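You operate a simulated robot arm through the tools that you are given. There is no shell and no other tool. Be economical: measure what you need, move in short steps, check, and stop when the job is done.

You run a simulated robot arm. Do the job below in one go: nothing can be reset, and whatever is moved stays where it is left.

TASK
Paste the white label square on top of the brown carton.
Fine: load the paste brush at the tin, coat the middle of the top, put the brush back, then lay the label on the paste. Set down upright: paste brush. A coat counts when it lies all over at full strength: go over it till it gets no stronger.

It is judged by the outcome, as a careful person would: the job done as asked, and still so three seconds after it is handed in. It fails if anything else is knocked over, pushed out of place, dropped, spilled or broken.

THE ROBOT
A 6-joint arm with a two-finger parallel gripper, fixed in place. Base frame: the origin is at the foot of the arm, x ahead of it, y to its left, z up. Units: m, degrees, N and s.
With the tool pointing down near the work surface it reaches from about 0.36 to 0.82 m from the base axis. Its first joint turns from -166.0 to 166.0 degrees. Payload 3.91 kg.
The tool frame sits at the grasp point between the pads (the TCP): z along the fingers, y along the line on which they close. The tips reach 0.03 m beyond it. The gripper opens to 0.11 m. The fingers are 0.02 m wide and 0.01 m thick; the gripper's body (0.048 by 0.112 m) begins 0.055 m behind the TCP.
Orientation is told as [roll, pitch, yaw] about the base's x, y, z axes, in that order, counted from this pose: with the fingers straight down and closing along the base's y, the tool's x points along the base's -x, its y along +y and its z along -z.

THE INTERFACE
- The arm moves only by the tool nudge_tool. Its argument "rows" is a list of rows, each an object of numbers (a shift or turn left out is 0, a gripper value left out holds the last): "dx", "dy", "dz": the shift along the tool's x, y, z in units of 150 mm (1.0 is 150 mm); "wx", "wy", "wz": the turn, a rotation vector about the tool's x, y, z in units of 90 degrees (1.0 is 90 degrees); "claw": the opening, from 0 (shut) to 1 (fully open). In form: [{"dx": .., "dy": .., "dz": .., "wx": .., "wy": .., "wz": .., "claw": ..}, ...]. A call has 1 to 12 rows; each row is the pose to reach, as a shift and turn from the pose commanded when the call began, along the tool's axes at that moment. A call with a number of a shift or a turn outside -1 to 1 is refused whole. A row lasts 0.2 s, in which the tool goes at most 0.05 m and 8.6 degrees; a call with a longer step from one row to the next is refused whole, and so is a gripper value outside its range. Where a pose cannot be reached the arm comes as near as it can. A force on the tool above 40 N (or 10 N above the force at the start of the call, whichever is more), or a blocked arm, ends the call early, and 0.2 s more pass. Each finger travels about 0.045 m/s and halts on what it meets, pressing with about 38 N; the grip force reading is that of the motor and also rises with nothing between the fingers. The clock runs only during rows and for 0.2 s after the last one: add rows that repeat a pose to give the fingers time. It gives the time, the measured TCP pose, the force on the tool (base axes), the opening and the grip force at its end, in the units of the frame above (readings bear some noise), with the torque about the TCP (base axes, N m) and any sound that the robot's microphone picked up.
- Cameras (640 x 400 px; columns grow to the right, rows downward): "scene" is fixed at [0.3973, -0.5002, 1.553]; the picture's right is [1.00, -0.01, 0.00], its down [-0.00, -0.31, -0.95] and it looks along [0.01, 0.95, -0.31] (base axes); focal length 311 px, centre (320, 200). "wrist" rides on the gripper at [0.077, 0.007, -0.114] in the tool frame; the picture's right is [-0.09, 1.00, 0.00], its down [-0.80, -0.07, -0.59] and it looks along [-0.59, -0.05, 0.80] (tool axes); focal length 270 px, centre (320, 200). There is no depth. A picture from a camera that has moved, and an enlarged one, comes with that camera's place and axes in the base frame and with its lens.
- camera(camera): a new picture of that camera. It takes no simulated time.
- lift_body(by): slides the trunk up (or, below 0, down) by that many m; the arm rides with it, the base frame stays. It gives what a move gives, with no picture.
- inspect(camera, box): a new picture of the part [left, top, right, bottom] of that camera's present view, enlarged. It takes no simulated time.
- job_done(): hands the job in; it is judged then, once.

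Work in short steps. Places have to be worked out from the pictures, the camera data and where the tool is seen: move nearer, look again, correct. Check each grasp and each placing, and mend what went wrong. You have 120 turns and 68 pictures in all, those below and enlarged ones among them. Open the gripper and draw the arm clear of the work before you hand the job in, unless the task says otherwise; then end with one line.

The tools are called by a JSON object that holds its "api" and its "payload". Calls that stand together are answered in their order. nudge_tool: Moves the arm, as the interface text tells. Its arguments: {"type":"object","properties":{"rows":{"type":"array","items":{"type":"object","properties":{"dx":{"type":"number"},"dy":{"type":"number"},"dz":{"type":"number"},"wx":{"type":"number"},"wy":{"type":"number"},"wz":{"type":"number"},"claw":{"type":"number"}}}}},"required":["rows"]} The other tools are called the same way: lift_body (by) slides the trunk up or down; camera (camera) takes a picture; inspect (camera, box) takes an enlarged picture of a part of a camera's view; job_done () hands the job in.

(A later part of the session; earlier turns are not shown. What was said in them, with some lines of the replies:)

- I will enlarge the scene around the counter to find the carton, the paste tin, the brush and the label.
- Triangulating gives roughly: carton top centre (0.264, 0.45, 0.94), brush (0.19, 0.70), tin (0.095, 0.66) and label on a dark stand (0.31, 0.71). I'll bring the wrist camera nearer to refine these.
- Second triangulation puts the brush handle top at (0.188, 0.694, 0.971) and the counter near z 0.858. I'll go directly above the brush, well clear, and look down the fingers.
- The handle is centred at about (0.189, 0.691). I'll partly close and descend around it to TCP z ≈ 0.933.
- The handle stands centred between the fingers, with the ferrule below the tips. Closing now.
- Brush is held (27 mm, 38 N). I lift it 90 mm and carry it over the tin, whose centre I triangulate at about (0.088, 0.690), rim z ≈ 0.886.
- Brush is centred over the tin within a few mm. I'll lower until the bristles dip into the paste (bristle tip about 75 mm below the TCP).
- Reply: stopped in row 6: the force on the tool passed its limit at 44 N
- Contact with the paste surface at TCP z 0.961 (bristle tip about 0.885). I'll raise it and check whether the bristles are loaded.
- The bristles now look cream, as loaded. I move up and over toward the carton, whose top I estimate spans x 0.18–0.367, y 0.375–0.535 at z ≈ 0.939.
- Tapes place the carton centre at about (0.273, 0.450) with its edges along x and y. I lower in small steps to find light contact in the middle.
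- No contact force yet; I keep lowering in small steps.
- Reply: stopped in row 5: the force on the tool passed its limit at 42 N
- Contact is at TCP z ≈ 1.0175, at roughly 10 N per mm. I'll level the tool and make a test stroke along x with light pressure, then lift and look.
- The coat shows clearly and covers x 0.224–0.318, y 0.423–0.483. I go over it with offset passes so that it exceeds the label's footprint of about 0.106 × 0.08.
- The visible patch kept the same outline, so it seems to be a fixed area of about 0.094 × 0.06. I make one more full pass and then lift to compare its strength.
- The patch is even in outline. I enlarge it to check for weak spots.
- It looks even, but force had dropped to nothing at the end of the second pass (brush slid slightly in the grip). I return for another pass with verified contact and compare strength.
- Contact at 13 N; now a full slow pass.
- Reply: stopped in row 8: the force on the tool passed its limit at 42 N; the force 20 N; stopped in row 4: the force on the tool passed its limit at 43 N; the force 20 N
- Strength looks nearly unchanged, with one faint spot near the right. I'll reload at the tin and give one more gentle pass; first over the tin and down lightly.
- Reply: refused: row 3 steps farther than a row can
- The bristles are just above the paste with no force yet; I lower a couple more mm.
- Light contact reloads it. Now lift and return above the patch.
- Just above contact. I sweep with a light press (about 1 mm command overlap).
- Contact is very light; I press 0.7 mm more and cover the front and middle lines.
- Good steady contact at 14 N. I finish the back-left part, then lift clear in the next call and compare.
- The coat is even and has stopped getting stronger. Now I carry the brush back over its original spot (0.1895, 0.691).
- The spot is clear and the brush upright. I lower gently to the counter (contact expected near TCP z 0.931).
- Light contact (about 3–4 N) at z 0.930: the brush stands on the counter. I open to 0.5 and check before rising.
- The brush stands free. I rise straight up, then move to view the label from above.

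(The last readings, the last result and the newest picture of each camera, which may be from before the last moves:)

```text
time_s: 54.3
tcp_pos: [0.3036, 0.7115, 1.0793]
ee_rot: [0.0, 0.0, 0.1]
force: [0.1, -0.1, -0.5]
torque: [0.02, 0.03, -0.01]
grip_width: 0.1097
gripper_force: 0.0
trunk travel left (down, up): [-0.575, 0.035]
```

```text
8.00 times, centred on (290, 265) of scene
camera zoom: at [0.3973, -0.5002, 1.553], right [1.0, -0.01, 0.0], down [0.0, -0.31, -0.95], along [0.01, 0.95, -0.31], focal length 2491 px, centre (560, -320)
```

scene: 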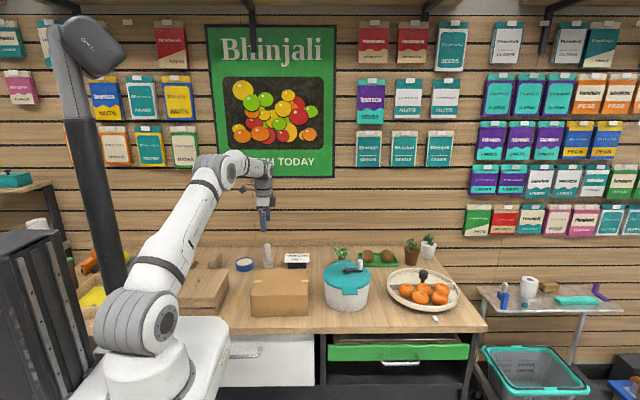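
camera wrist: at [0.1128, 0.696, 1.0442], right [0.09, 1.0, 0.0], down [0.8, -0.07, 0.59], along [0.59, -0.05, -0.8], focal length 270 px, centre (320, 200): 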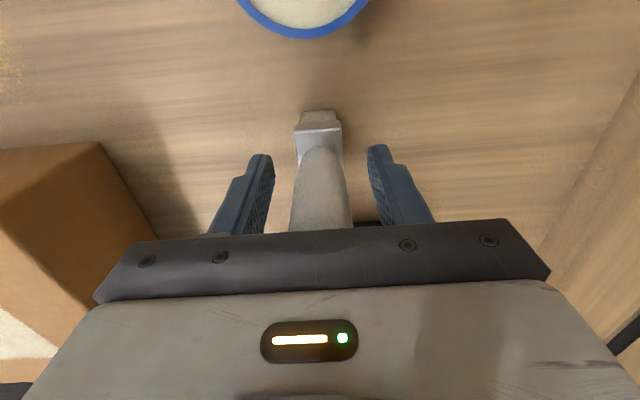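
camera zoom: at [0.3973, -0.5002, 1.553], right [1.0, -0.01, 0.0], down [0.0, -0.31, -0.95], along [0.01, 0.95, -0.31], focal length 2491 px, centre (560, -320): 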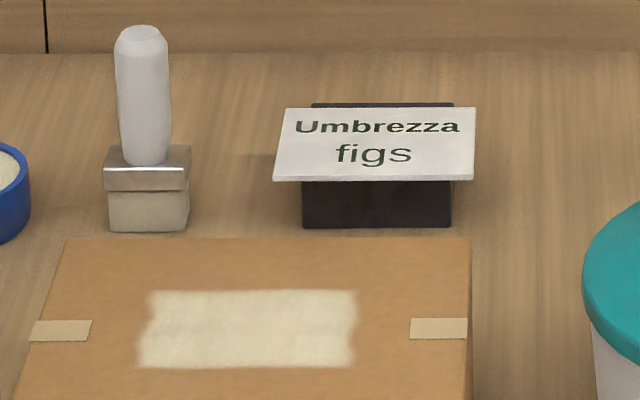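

The label measures x 0.263–0.370, y 0.660–0.736, top z ≈ 0.899, square to the axes; it overhangs its stand (x 0.277–0.357) by 13 mm at each end. I'll grip its two long edges at the right-hand overhang, where the fingers can reach below it; first hover there.

{"api": "nudge_tool", "payload": {"rows": [{"dx": -0.2, "dy": -0.09, "claw": 1}, {"dx": -0.44, "dy": -0.09, "claw": 1}, {"dx": -0.44, "dy": -0.09, "dz": 0.25, "claw": 1}, {"dx": -0.44, "dy": -0.09, "dz": 0.5, "claw": 1}, {"dx": -0.44, "dy": -0.09, "dz": 0.7, "claw": 1}, {"dx": -0.44, "dy": -0.09, "dz": 0.8, "claw": 1}, {"dx": -0.44, "dy": -0.09, "dz": 0.8, "claw": 1}]}}

{"api": "camera", "payload": {"camera": "wrist"}}

{"api": "inspect", "payload": {"camera": "scene", "box": [250, 225, 330, 275]}}

```text
time_s: 55.9
tcp_pos: [0.3685, 0.6966, 0.9599]
ee_rot: [0.0, 0.0, 0.2]
force: [0.4, -0.2, 0.2]
torque: [0.0, 0.01, 0.03]
grip_width: 0.1098
gripper_force: 0.0
trunk travel left (down, up): [-0.575, 0.035]
```

```text
37 pictures are left
camera wrist: at [0.2914, 0.703, 1.0744], right [0.09, 1.0, 0.0], down [0.8, -0.07, 0.59], along [0.59, -0.05, -0.8], focal length 270 px, centre (320, 200)
```

wrist: 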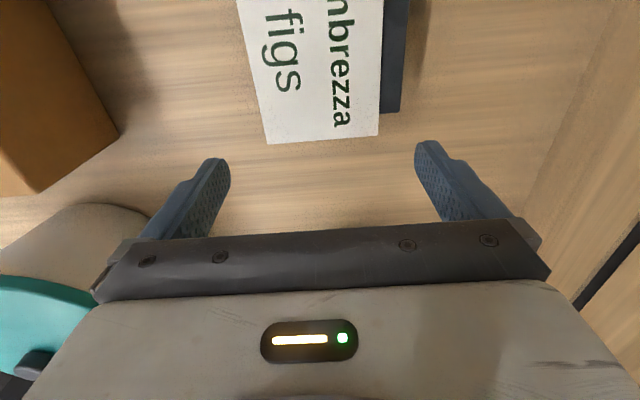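

```text
8.00 times, centred on (290, 250) of scene
camera zoom: at [0.3973, -0.5002, 1.553], right [1.0, -0.01, 0.0], down [0.0, -0.31, -0.95], along [0.01, 0.95, -0.31], focal length 2491 px, centre (560, -200)
```

zoom: 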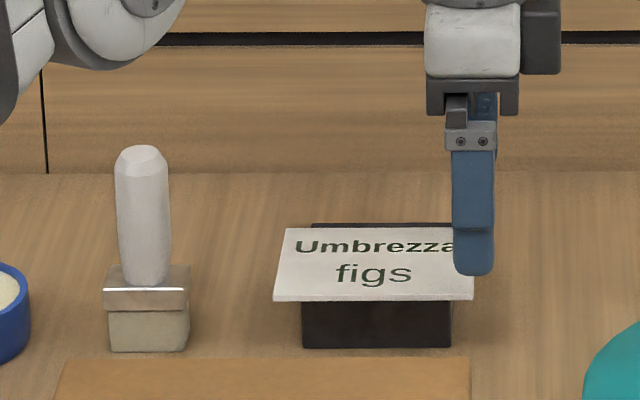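

Label right edge at x 0.369, centre y 0.699; stand ends at 0.3555, so the fingers clear it by about 2 mm. I descend to TCP z ≈ 0.922 alongside the edges.

{"api": "nudge_tool", "payload": {"rows": [{"dx": -0.006, "dy": 0.01, "dz": 0.08, "claw": 1}, {"dx": -0.006, "dy": 0.01, "dz": 0.16, "claw": 1}, {"dx": -0.006, "dy": 0.01, "dz": 0.21, "claw": 1}, {"dx": -0.006, "dy": 0.01, "dz": 0.25, "claw": 1}, {"dx": -0.006, "dy": 0.01, "dz": 0.25, "claw": 1}]}}

{"api": "camera", "payload": {"camera": "wrist"}}

{"api": "inspect", "payload": {"camera": "scene", "box": [282, 240, 322, 265]}}

```text
time_s: 57.1
tcp_pos: [0.37, 0.6985, 0.9218]
ee_rot: [0.0, 0.0, 0.1]
force: [-0.2, 0.6, 0.0]
torque: [-0.01, 0.03, -0.01]
grip_width: 0.11
gripper_force: 0.1
trunk travel left (down, up): [-0.575, 0.035]
```

```text
35 pictures are left
camera wrist: at [0.2927, 0.7048, 1.0363], right [0.09, 1.0, 0.0], down [0.8, -0.07, 0.59], along [0.59, -0.05, -0.8], focal length 270 px, centre (320, 200)
```

wrist: 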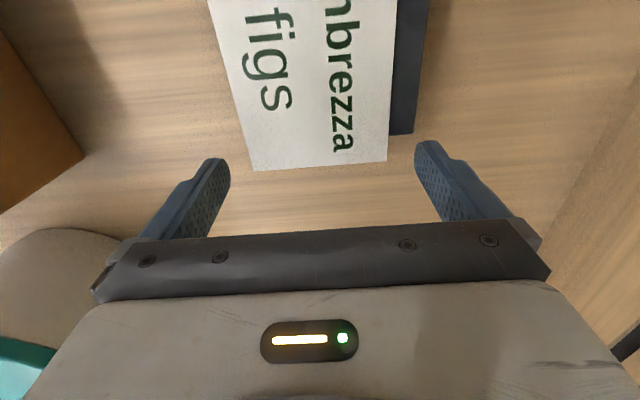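

```text
16.00 times, centred on (302, 252) of scene
camera zoom: at [0.3973, -0.5002, 1.553], right [1.0, -0.01, 0.0], down [0.0, -0.31, -0.95], along [0.01, 0.95, -0.31], focal length 4982 px, centre (608, -640)
```

zoom: 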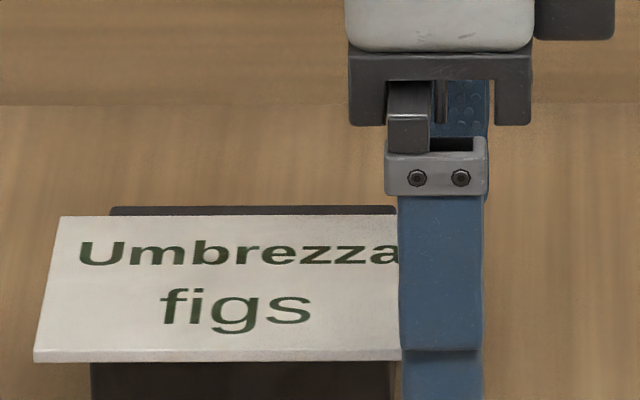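

Finger line is centred on the label (y 0.698) and the label is about 3 mm thick. I close with a limited target so that it can't snap shut.

{"api": "nudge_tool", "payload": {"rows": [{"claw": 0.85}, {"claw": 0.75}, {"claw": 0.65}, {"claw": 0.65}, {"claw": 0.65}]}}

{"api": "camera", "payload": {"camera": "wrist"}}

{"api": "inspect", "payload": {"camera": "scene", "box": [270, 240, 334, 280]}}

```text
time_s: 58.3
tcp_pos: [0.3695, 0.6979, 0.9209]
ee_rot: [0.0, 0.1, 0.1]
force: [1.1, 0.2, -0.5]
torque: [-0.02, -0.01, -0.02]
grip_width: 0.0734
gripper_force: 38.0
trunk travel left (down, up): [-0.575, 0.035]
```

```text
33 pictures are left
camera wrist: at [0.2927, 0.7048, 1.0363], right [0.09, 1.0, 0.0], down [0.8, -0.07, 0.59], along [0.59, -0.05, -0.8], focal length 270 px, centre (320, 200)
```

wrist: 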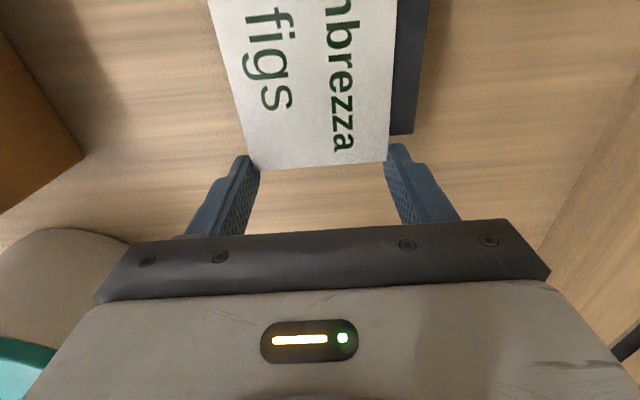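

```text
10.00 times, centred on (302, 260) of scene
camera zoom: at [0.3973, -0.5002, 1.553], right [1.0, -0.01, 0.0], down [0.0, -0.31, -0.95], along [0.01, 0.95, -0.31], focal length 3114 px, centre (500, -400)
```

zoom: 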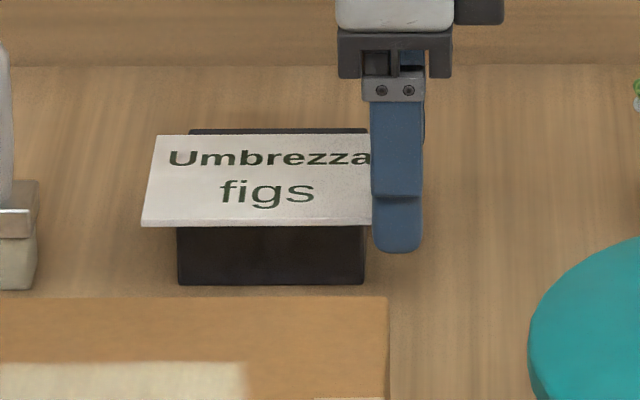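

Gripped at 73 mm with 38 N, but the tips reach ~7 mm below the label. I'll reopen, raise 4 mm and regrip, so the label can be set down almost without a drop.

{"api": "nudge_tool", "payload": {"rows": [{"claw": 0.8}, {"claw": 0.8}, {"dz": -0.015, "claw": 0.8}, {"dz": -0.028, "claw": 0.8}, {"dz": -0.028, "claw": 0.65}, {"dz": -0.028, "claw": 0.65}, {"dz": -0.028, "claw": 0.65}]}}

{"api": "inspect", "payload": {"camera": "scene", "box": [270, 240, 334, 280]}}

```text
time_s: 59.9
tcp_pos: [0.3698, 0.6984, 0.9253]
ee_rot: [0.1, -0.1, 0.1]
force: [-0.1, -0.1, -0.7]
torque: [-0.02, -0.01, 0.01]
grip_width: 0.0733
gripper_force: 38.5
trunk travel left (down, up): [-0.575, 0.035]
```

```text
10.00 times, centred on (302, 260) of scene
camera zoom: at [0.3973, -0.5002, 1.553], right [1.0, -0.01, 0.0], down [0.0, -0.31, -0.95], along [0.01, 0.95, -0.31], focal length 3114 px, centre (500, -400)
```

zoom: 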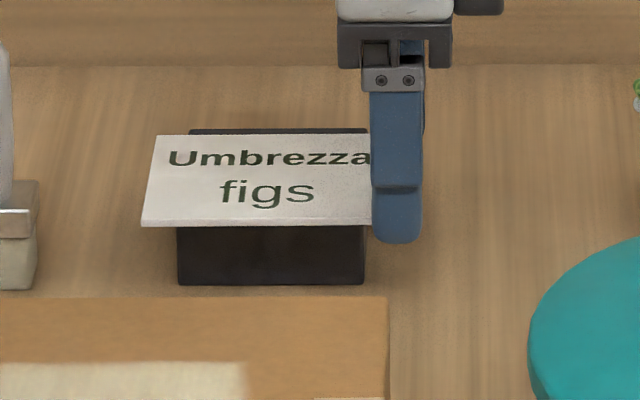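

Grip holds at 73 mm with the tips ~4 mm below the label. I lift it a few cm slowly and check that it stays level.

{"api": "nudge_tool", "payload": {"rows": [{"dz": -0.02}, {"dz": -0.06}, {"dz": -0.12}, {"dz": -0.2}, {"dz": -0.3}, {"dz": -0.3}]}}

{"api": "inspect", "payload": {"camera": "scene", "box": [254, 230, 334, 280]}}

{"api": "camera", "payload": {"camera": "wrist"}}

```text
time_s: 61.3
tcp_pos: [0.3687, 0.6989, 0.9708]
ee_rot: [0.0, 0.1, 0.1]
force: [0.0, -0.4, -0.1]
torque: [-0.02, 0.01, 0.02]
grip_width: 0.0732
gripper_force: 38.0
trunk travel left (down, up): [-0.575, 0.035]
```

```text
8.00 times, centred on (294, 255) of scene
camera zoom: at [0.3973, -0.5002, 1.553], right [1.0, -0.01, 0.0], down [0.0, -0.31, -0.95], along [0.01, 0.95, -0.31], focal length 2491 px, centre (528, -240)
```

zoom: 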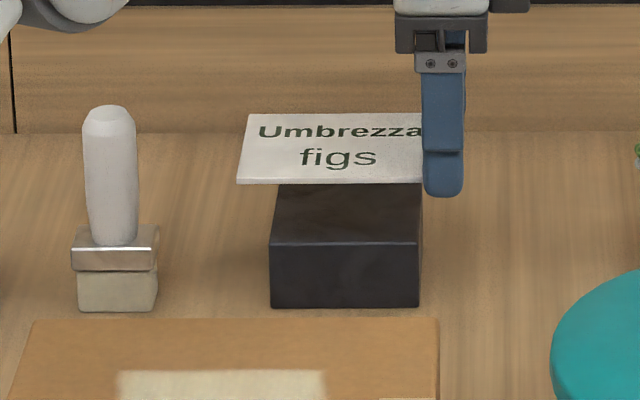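

```text
29 pictures are left
camera wrist: at [0.2919, 0.705, 1.0855], right [0.09, 1.0, 0.0], down [0.8, -0.07, 0.59], along [0.59, -0.05, -0.8], focal length 270 px, centre (320, 200)
```

wrist: 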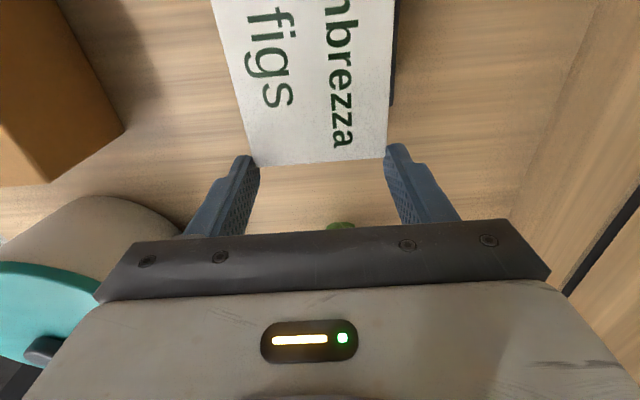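

The label is held level. I raise it and carry it toward the carton in two moves.

{"api": "nudge_tool", "payload": {"rows": [{"dz": -0.2}, {"dz": -0.4}, {"dx": 0.05, "dy": -0.2, "dz": -0.5}, {"dx": 0.12, "dy": -0.4, "dz": -0.5}, {"dx": 0.18, "dy": -0.6, "dz": -0.5}, {"dx": 0.24, "dy": -0.8, "dz": -0.5}, {"dx": 0.283, "dy": -1.0, "dz": -0.5}, {"dx": 0.283, "dy": -1.0, "dz": -0.5}]}}

{"api": "nudge_tool", "payload": {"rows": [{"dy": -0.2}, {"dy": -0.4}, {"dy": -0.55}, {"dy": -0.643}, {"dy": -0.643}]}}

{"api": "camera", "payload": {"camera": "wrist"}}

{"api": "inspect", "payload": {"camera": "scene", "box": [230, 240, 326, 300]}}

```text
time_s: 63.1
tcp_pos: [0.3271, 0.5483, 1.046]
ee_rot: [0.0, -0.1, 0.1]
force: [-0.4, -0.2, -0.1]
torque: [0.01, -0.01, 0.01]
grip_width: 0.0733
gripper_force: 38.3
trunk travel left (down, up): [-0.575, 0.035]
```

```text
time_s: 64.3
tcp_pos: [0.3263, 0.4512, 1.0467]
ee_rot: [0.0, 0.0, 0.2]
force: [-0.4, -0.2, -1.3]
torque: [-0.03, -0.03, 0.03]
grip_width: 0.0734
gripper_force: 37.5
trunk travel left (down, up): [-0.575, 0.035]
```

```text
28 pictures are left
camera wrist: at [0.2501, 0.4582, 1.1606], right [0.09, 1.0, 0.0], down [0.8, -0.07, 0.59], along [0.59, -0.05, -0.8], focal length 270 px, centre (320, 200)
```

wrist: 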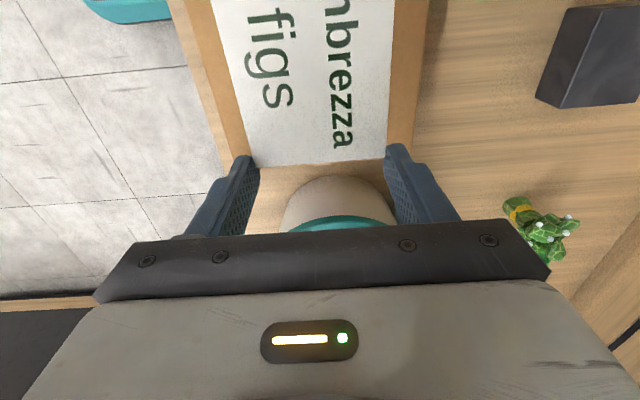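

```text
6.67 times, centred on (278, 270) of scene
camera zoom: at [0.3973, -0.5002, 1.553], right [1.0, -0.01, 0.0], down [0.0, -0.31, -0.95], along [0.01, 0.95, -0.31], focal length 2076 px, centre (600, -267)
```

zoom: 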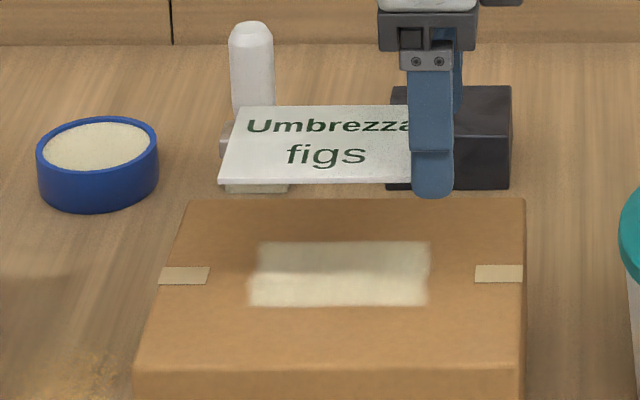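

The label (x 0.221–0.327) is aligned above the patch (centre 0.2735, 0.453). I lower to just above the surface.

{"api": "nudge_tool", "payload": {"rows": [{"dy": 0.01, "dz": 0.12}, {"dy": 0.01, "dz": 0.24}, {"dy": 0.01, "dz": 0.36}, {"dy": 0.01, "dz": 0.43}, {"dy": 0.01, "dz": 0.455}, {"dy": 0.01, "dz": 0.455}]}}

{"api": "inspect", "payload": {"camera": "scene", "box": [242, 250, 322, 300]}}

```text
time_s: 65.7
tcp_pos: [0.3271, 0.4541, 0.977]
ee_rot: [0.0, 0.0, 0.1]
force: [1.1, -0.1, 0.1]
torque: [0.02, 0.02, -0.02]
grip_width: 0.0733
gripper_force: 37.5
trunk travel left (down, up): [-0.575, 0.035]
```

```text
8.00 times, centred on (282, 275) of scene
camera zoom: at [0.3973, -0.5002, 1.553], right [1.0, -0.01, 0.0], down [0.0, -0.31, -0.95], along [0.01, 0.95, -0.31], focal length 2491 px, centre (624, -400)
```

zoom: 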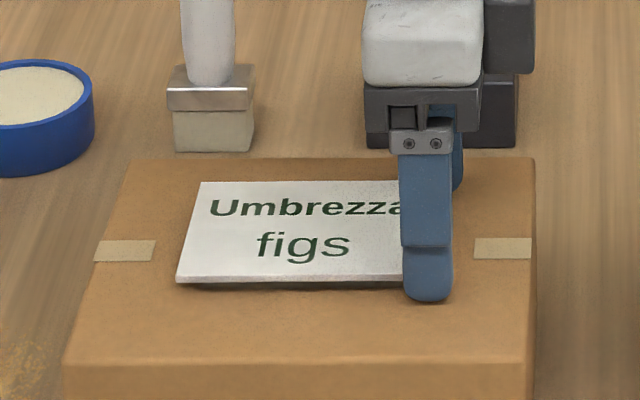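

Close to the surface and well centred. I lower in 1 mm steps until light contact.

{"api": "nudge_tool", "payload": {"rows": [{"dz": 0.007}, {"dz": 0.014}, {"dz": 0.021}, {"dz": 0.028}, {"dz": 0.028}]}}

```text
time_s: 66.9
tcp_pos: [0.3277, 0.4535, 0.975]
ee_rot: [0.1, -0.1, 0.1]
force: [2.1, -0.3, 16.7]
torque: [-0.69, 0.04, -0.02]
grip_width: 0.0736
gripper_force: 38.4
trunk travel left (down, up): [-0.575, 0.035]
```

Contact at z 0.975 with 17 N. I ease up 1.5 mm and open gently to release the label onto the paste.

{"api": "nudge_tool", "payload": {"rows": [{"dz": -0.01}, {"dz": -0.01, "claw": 0.7}, {"dz": -0.01, "claw": 0.75}, {"dz": -0.01, "claw": 0.85}, {"dz": -0.01, "claw": 0.85}, {"dz": -0.01, "claw": 0.85}]}}

{"api": "inspect", "payload": {"camera": "scene", "box": [242, 250, 322, 300]}}

{"api": "camera", "payload": {"camera": "wrist"}}

```text
time_s: 68.3
tcp_pos: [0.3277, 0.453, 0.976]
ee_rot: [0.0, 0.0, 0.1]
force: [-1.5, -1.8, 7.0]
torque: [-0.39, -0.02, -0.17]
grip_width: 0.094
gripper_force: 0.4
trunk travel left (down, up): [-0.575, 0.035]
```

```text
8.00 times, centred on (282, 275) of scene
camera zoom: at [0.3973, -0.5002, 1.553], right [1.0, -0.01, 0.0], down [0.0, -0.31, -0.95], along [0.01, 0.95, -0.31], focal length 2491 px, centre (624, -400)
```

zoom: 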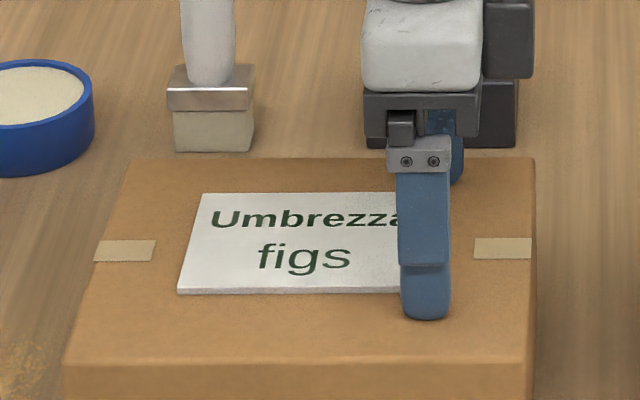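

```text
24 pictures are left
camera wrist: at [0.2501, 0.4598, 1.0898], right [0.09, 1.0, 0.0], down [0.8, -0.07, 0.59], along [0.59, -0.05, -0.8], focal length 270 px, centre (320, 200)
```

wrist: 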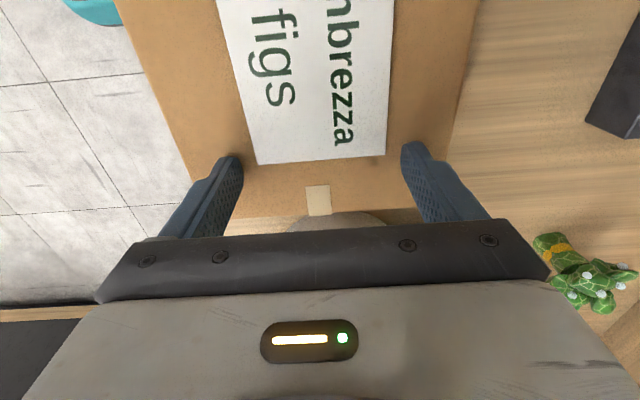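

The label lies flat over the paste. I raise straight up and withdraw.

{"api": "nudge_tool", "payload": {"rows": [{"dz": -0.03}, {"dz": -0.15}, {"dz": -0.35}, {"dz": -0.6}, {"dz": -0.85}, {"dz": -1.0}, {"dx": 0.2, "dz": -1.0}, {"dx": 0.4, "dz": -1.0}, {"dx": 0.6, "dz": -1.0}, {"dx": 0.8, "dz": -1.0}, {"dx": 0.8, "dz": -1.0}]}}

{"api": "inspect", "payload": {"camera": "scene", "box": [220, 230, 332, 300]}}

{"api": "camera", "payload": {"camera": "wrist"}}

```text
time_s: 70.7
tcp_pos: [0.207, 0.4546, 1.1255]
ee_rot: [0.1, 0.0, 0.0]
force: [0.2, -0.8, 0.5]
torque: [0.0, -0.02, -0.01]
grip_width: 0.0935
gripper_force: 0.0
trunk travel left (down, up): [-0.575, 0.035]
```

```text
5.71 times, centred on (276, 265) of scene
camera zoom: at [0.3973, -0.5002, 1.553], right [1.0, -0.01, 0.0], down [0.0, -0.31, -0.95], along [0.01, 0.95, -0.31], focal length 1779 px, centre (571, -171)
```

zoom: 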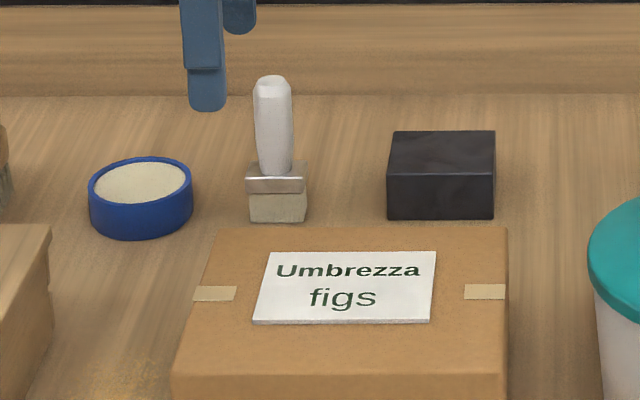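

```text
22 pictures are left
camera wrist: at [0.13, 0.4598, 1.2392], right [0.09, 1.0, 0.0], down [0.8, -0.07, 0.59], along [0.59, -0.05, -0.8], focal length 270 px, centre (320, 200)
```

wrist: 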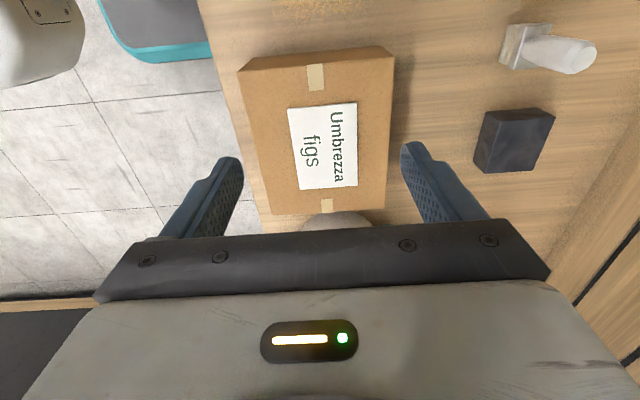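

The label covers the whole paste patch, flat and centred. The brush stands upright at its place and nothing else has moved. I draw the arm further up with the gripper open.

{"api": "nudge_tool", "payload": {"rows": [{"dz": -0.25, "claw": 1}, {"dz": -0.5, "claw": 1}, {"dz": -0.75, "claw": 1}, {"dx": 0.2, "dz": -1.0, "claw": 1}, {"dx": 0.2, "dz": -1.0, "claw": 1}]}}

{"api": "camera", "payload": {"camera": "scene"}}

```text
time_s: 71.9
tcp_pos: [0.1782, 0.4546, 1.2748]
ee_rot: [-0.1, 0.0, 0.0]
force: [-0.8, -0.1, 0.1]
torque: [0.01, 0.0, -0.02]
grip_width: 0.1099
gripper_force: 0.1
trunk travel left (down, up): [-0.575, 0.035]
```

```text
21 pictures are left
```

scene: 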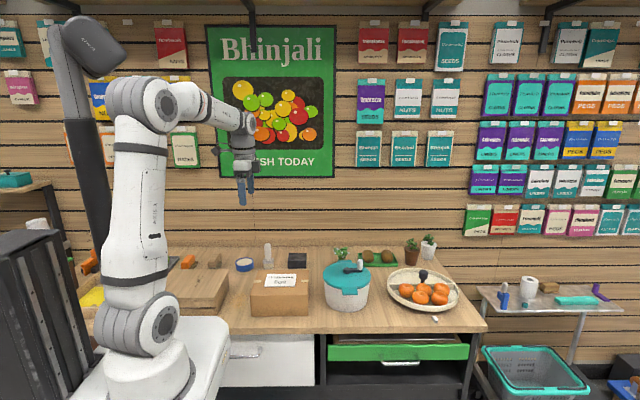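

Everything is in place and the arm is clear, so I hand in.

{"api": "job_done", "payload": {}}

```text
The job is handed in.
```

The white label lies flat and centred on the paste on top of the carton, the brush is back upright in its place, and the arm is clear with the gripper open.
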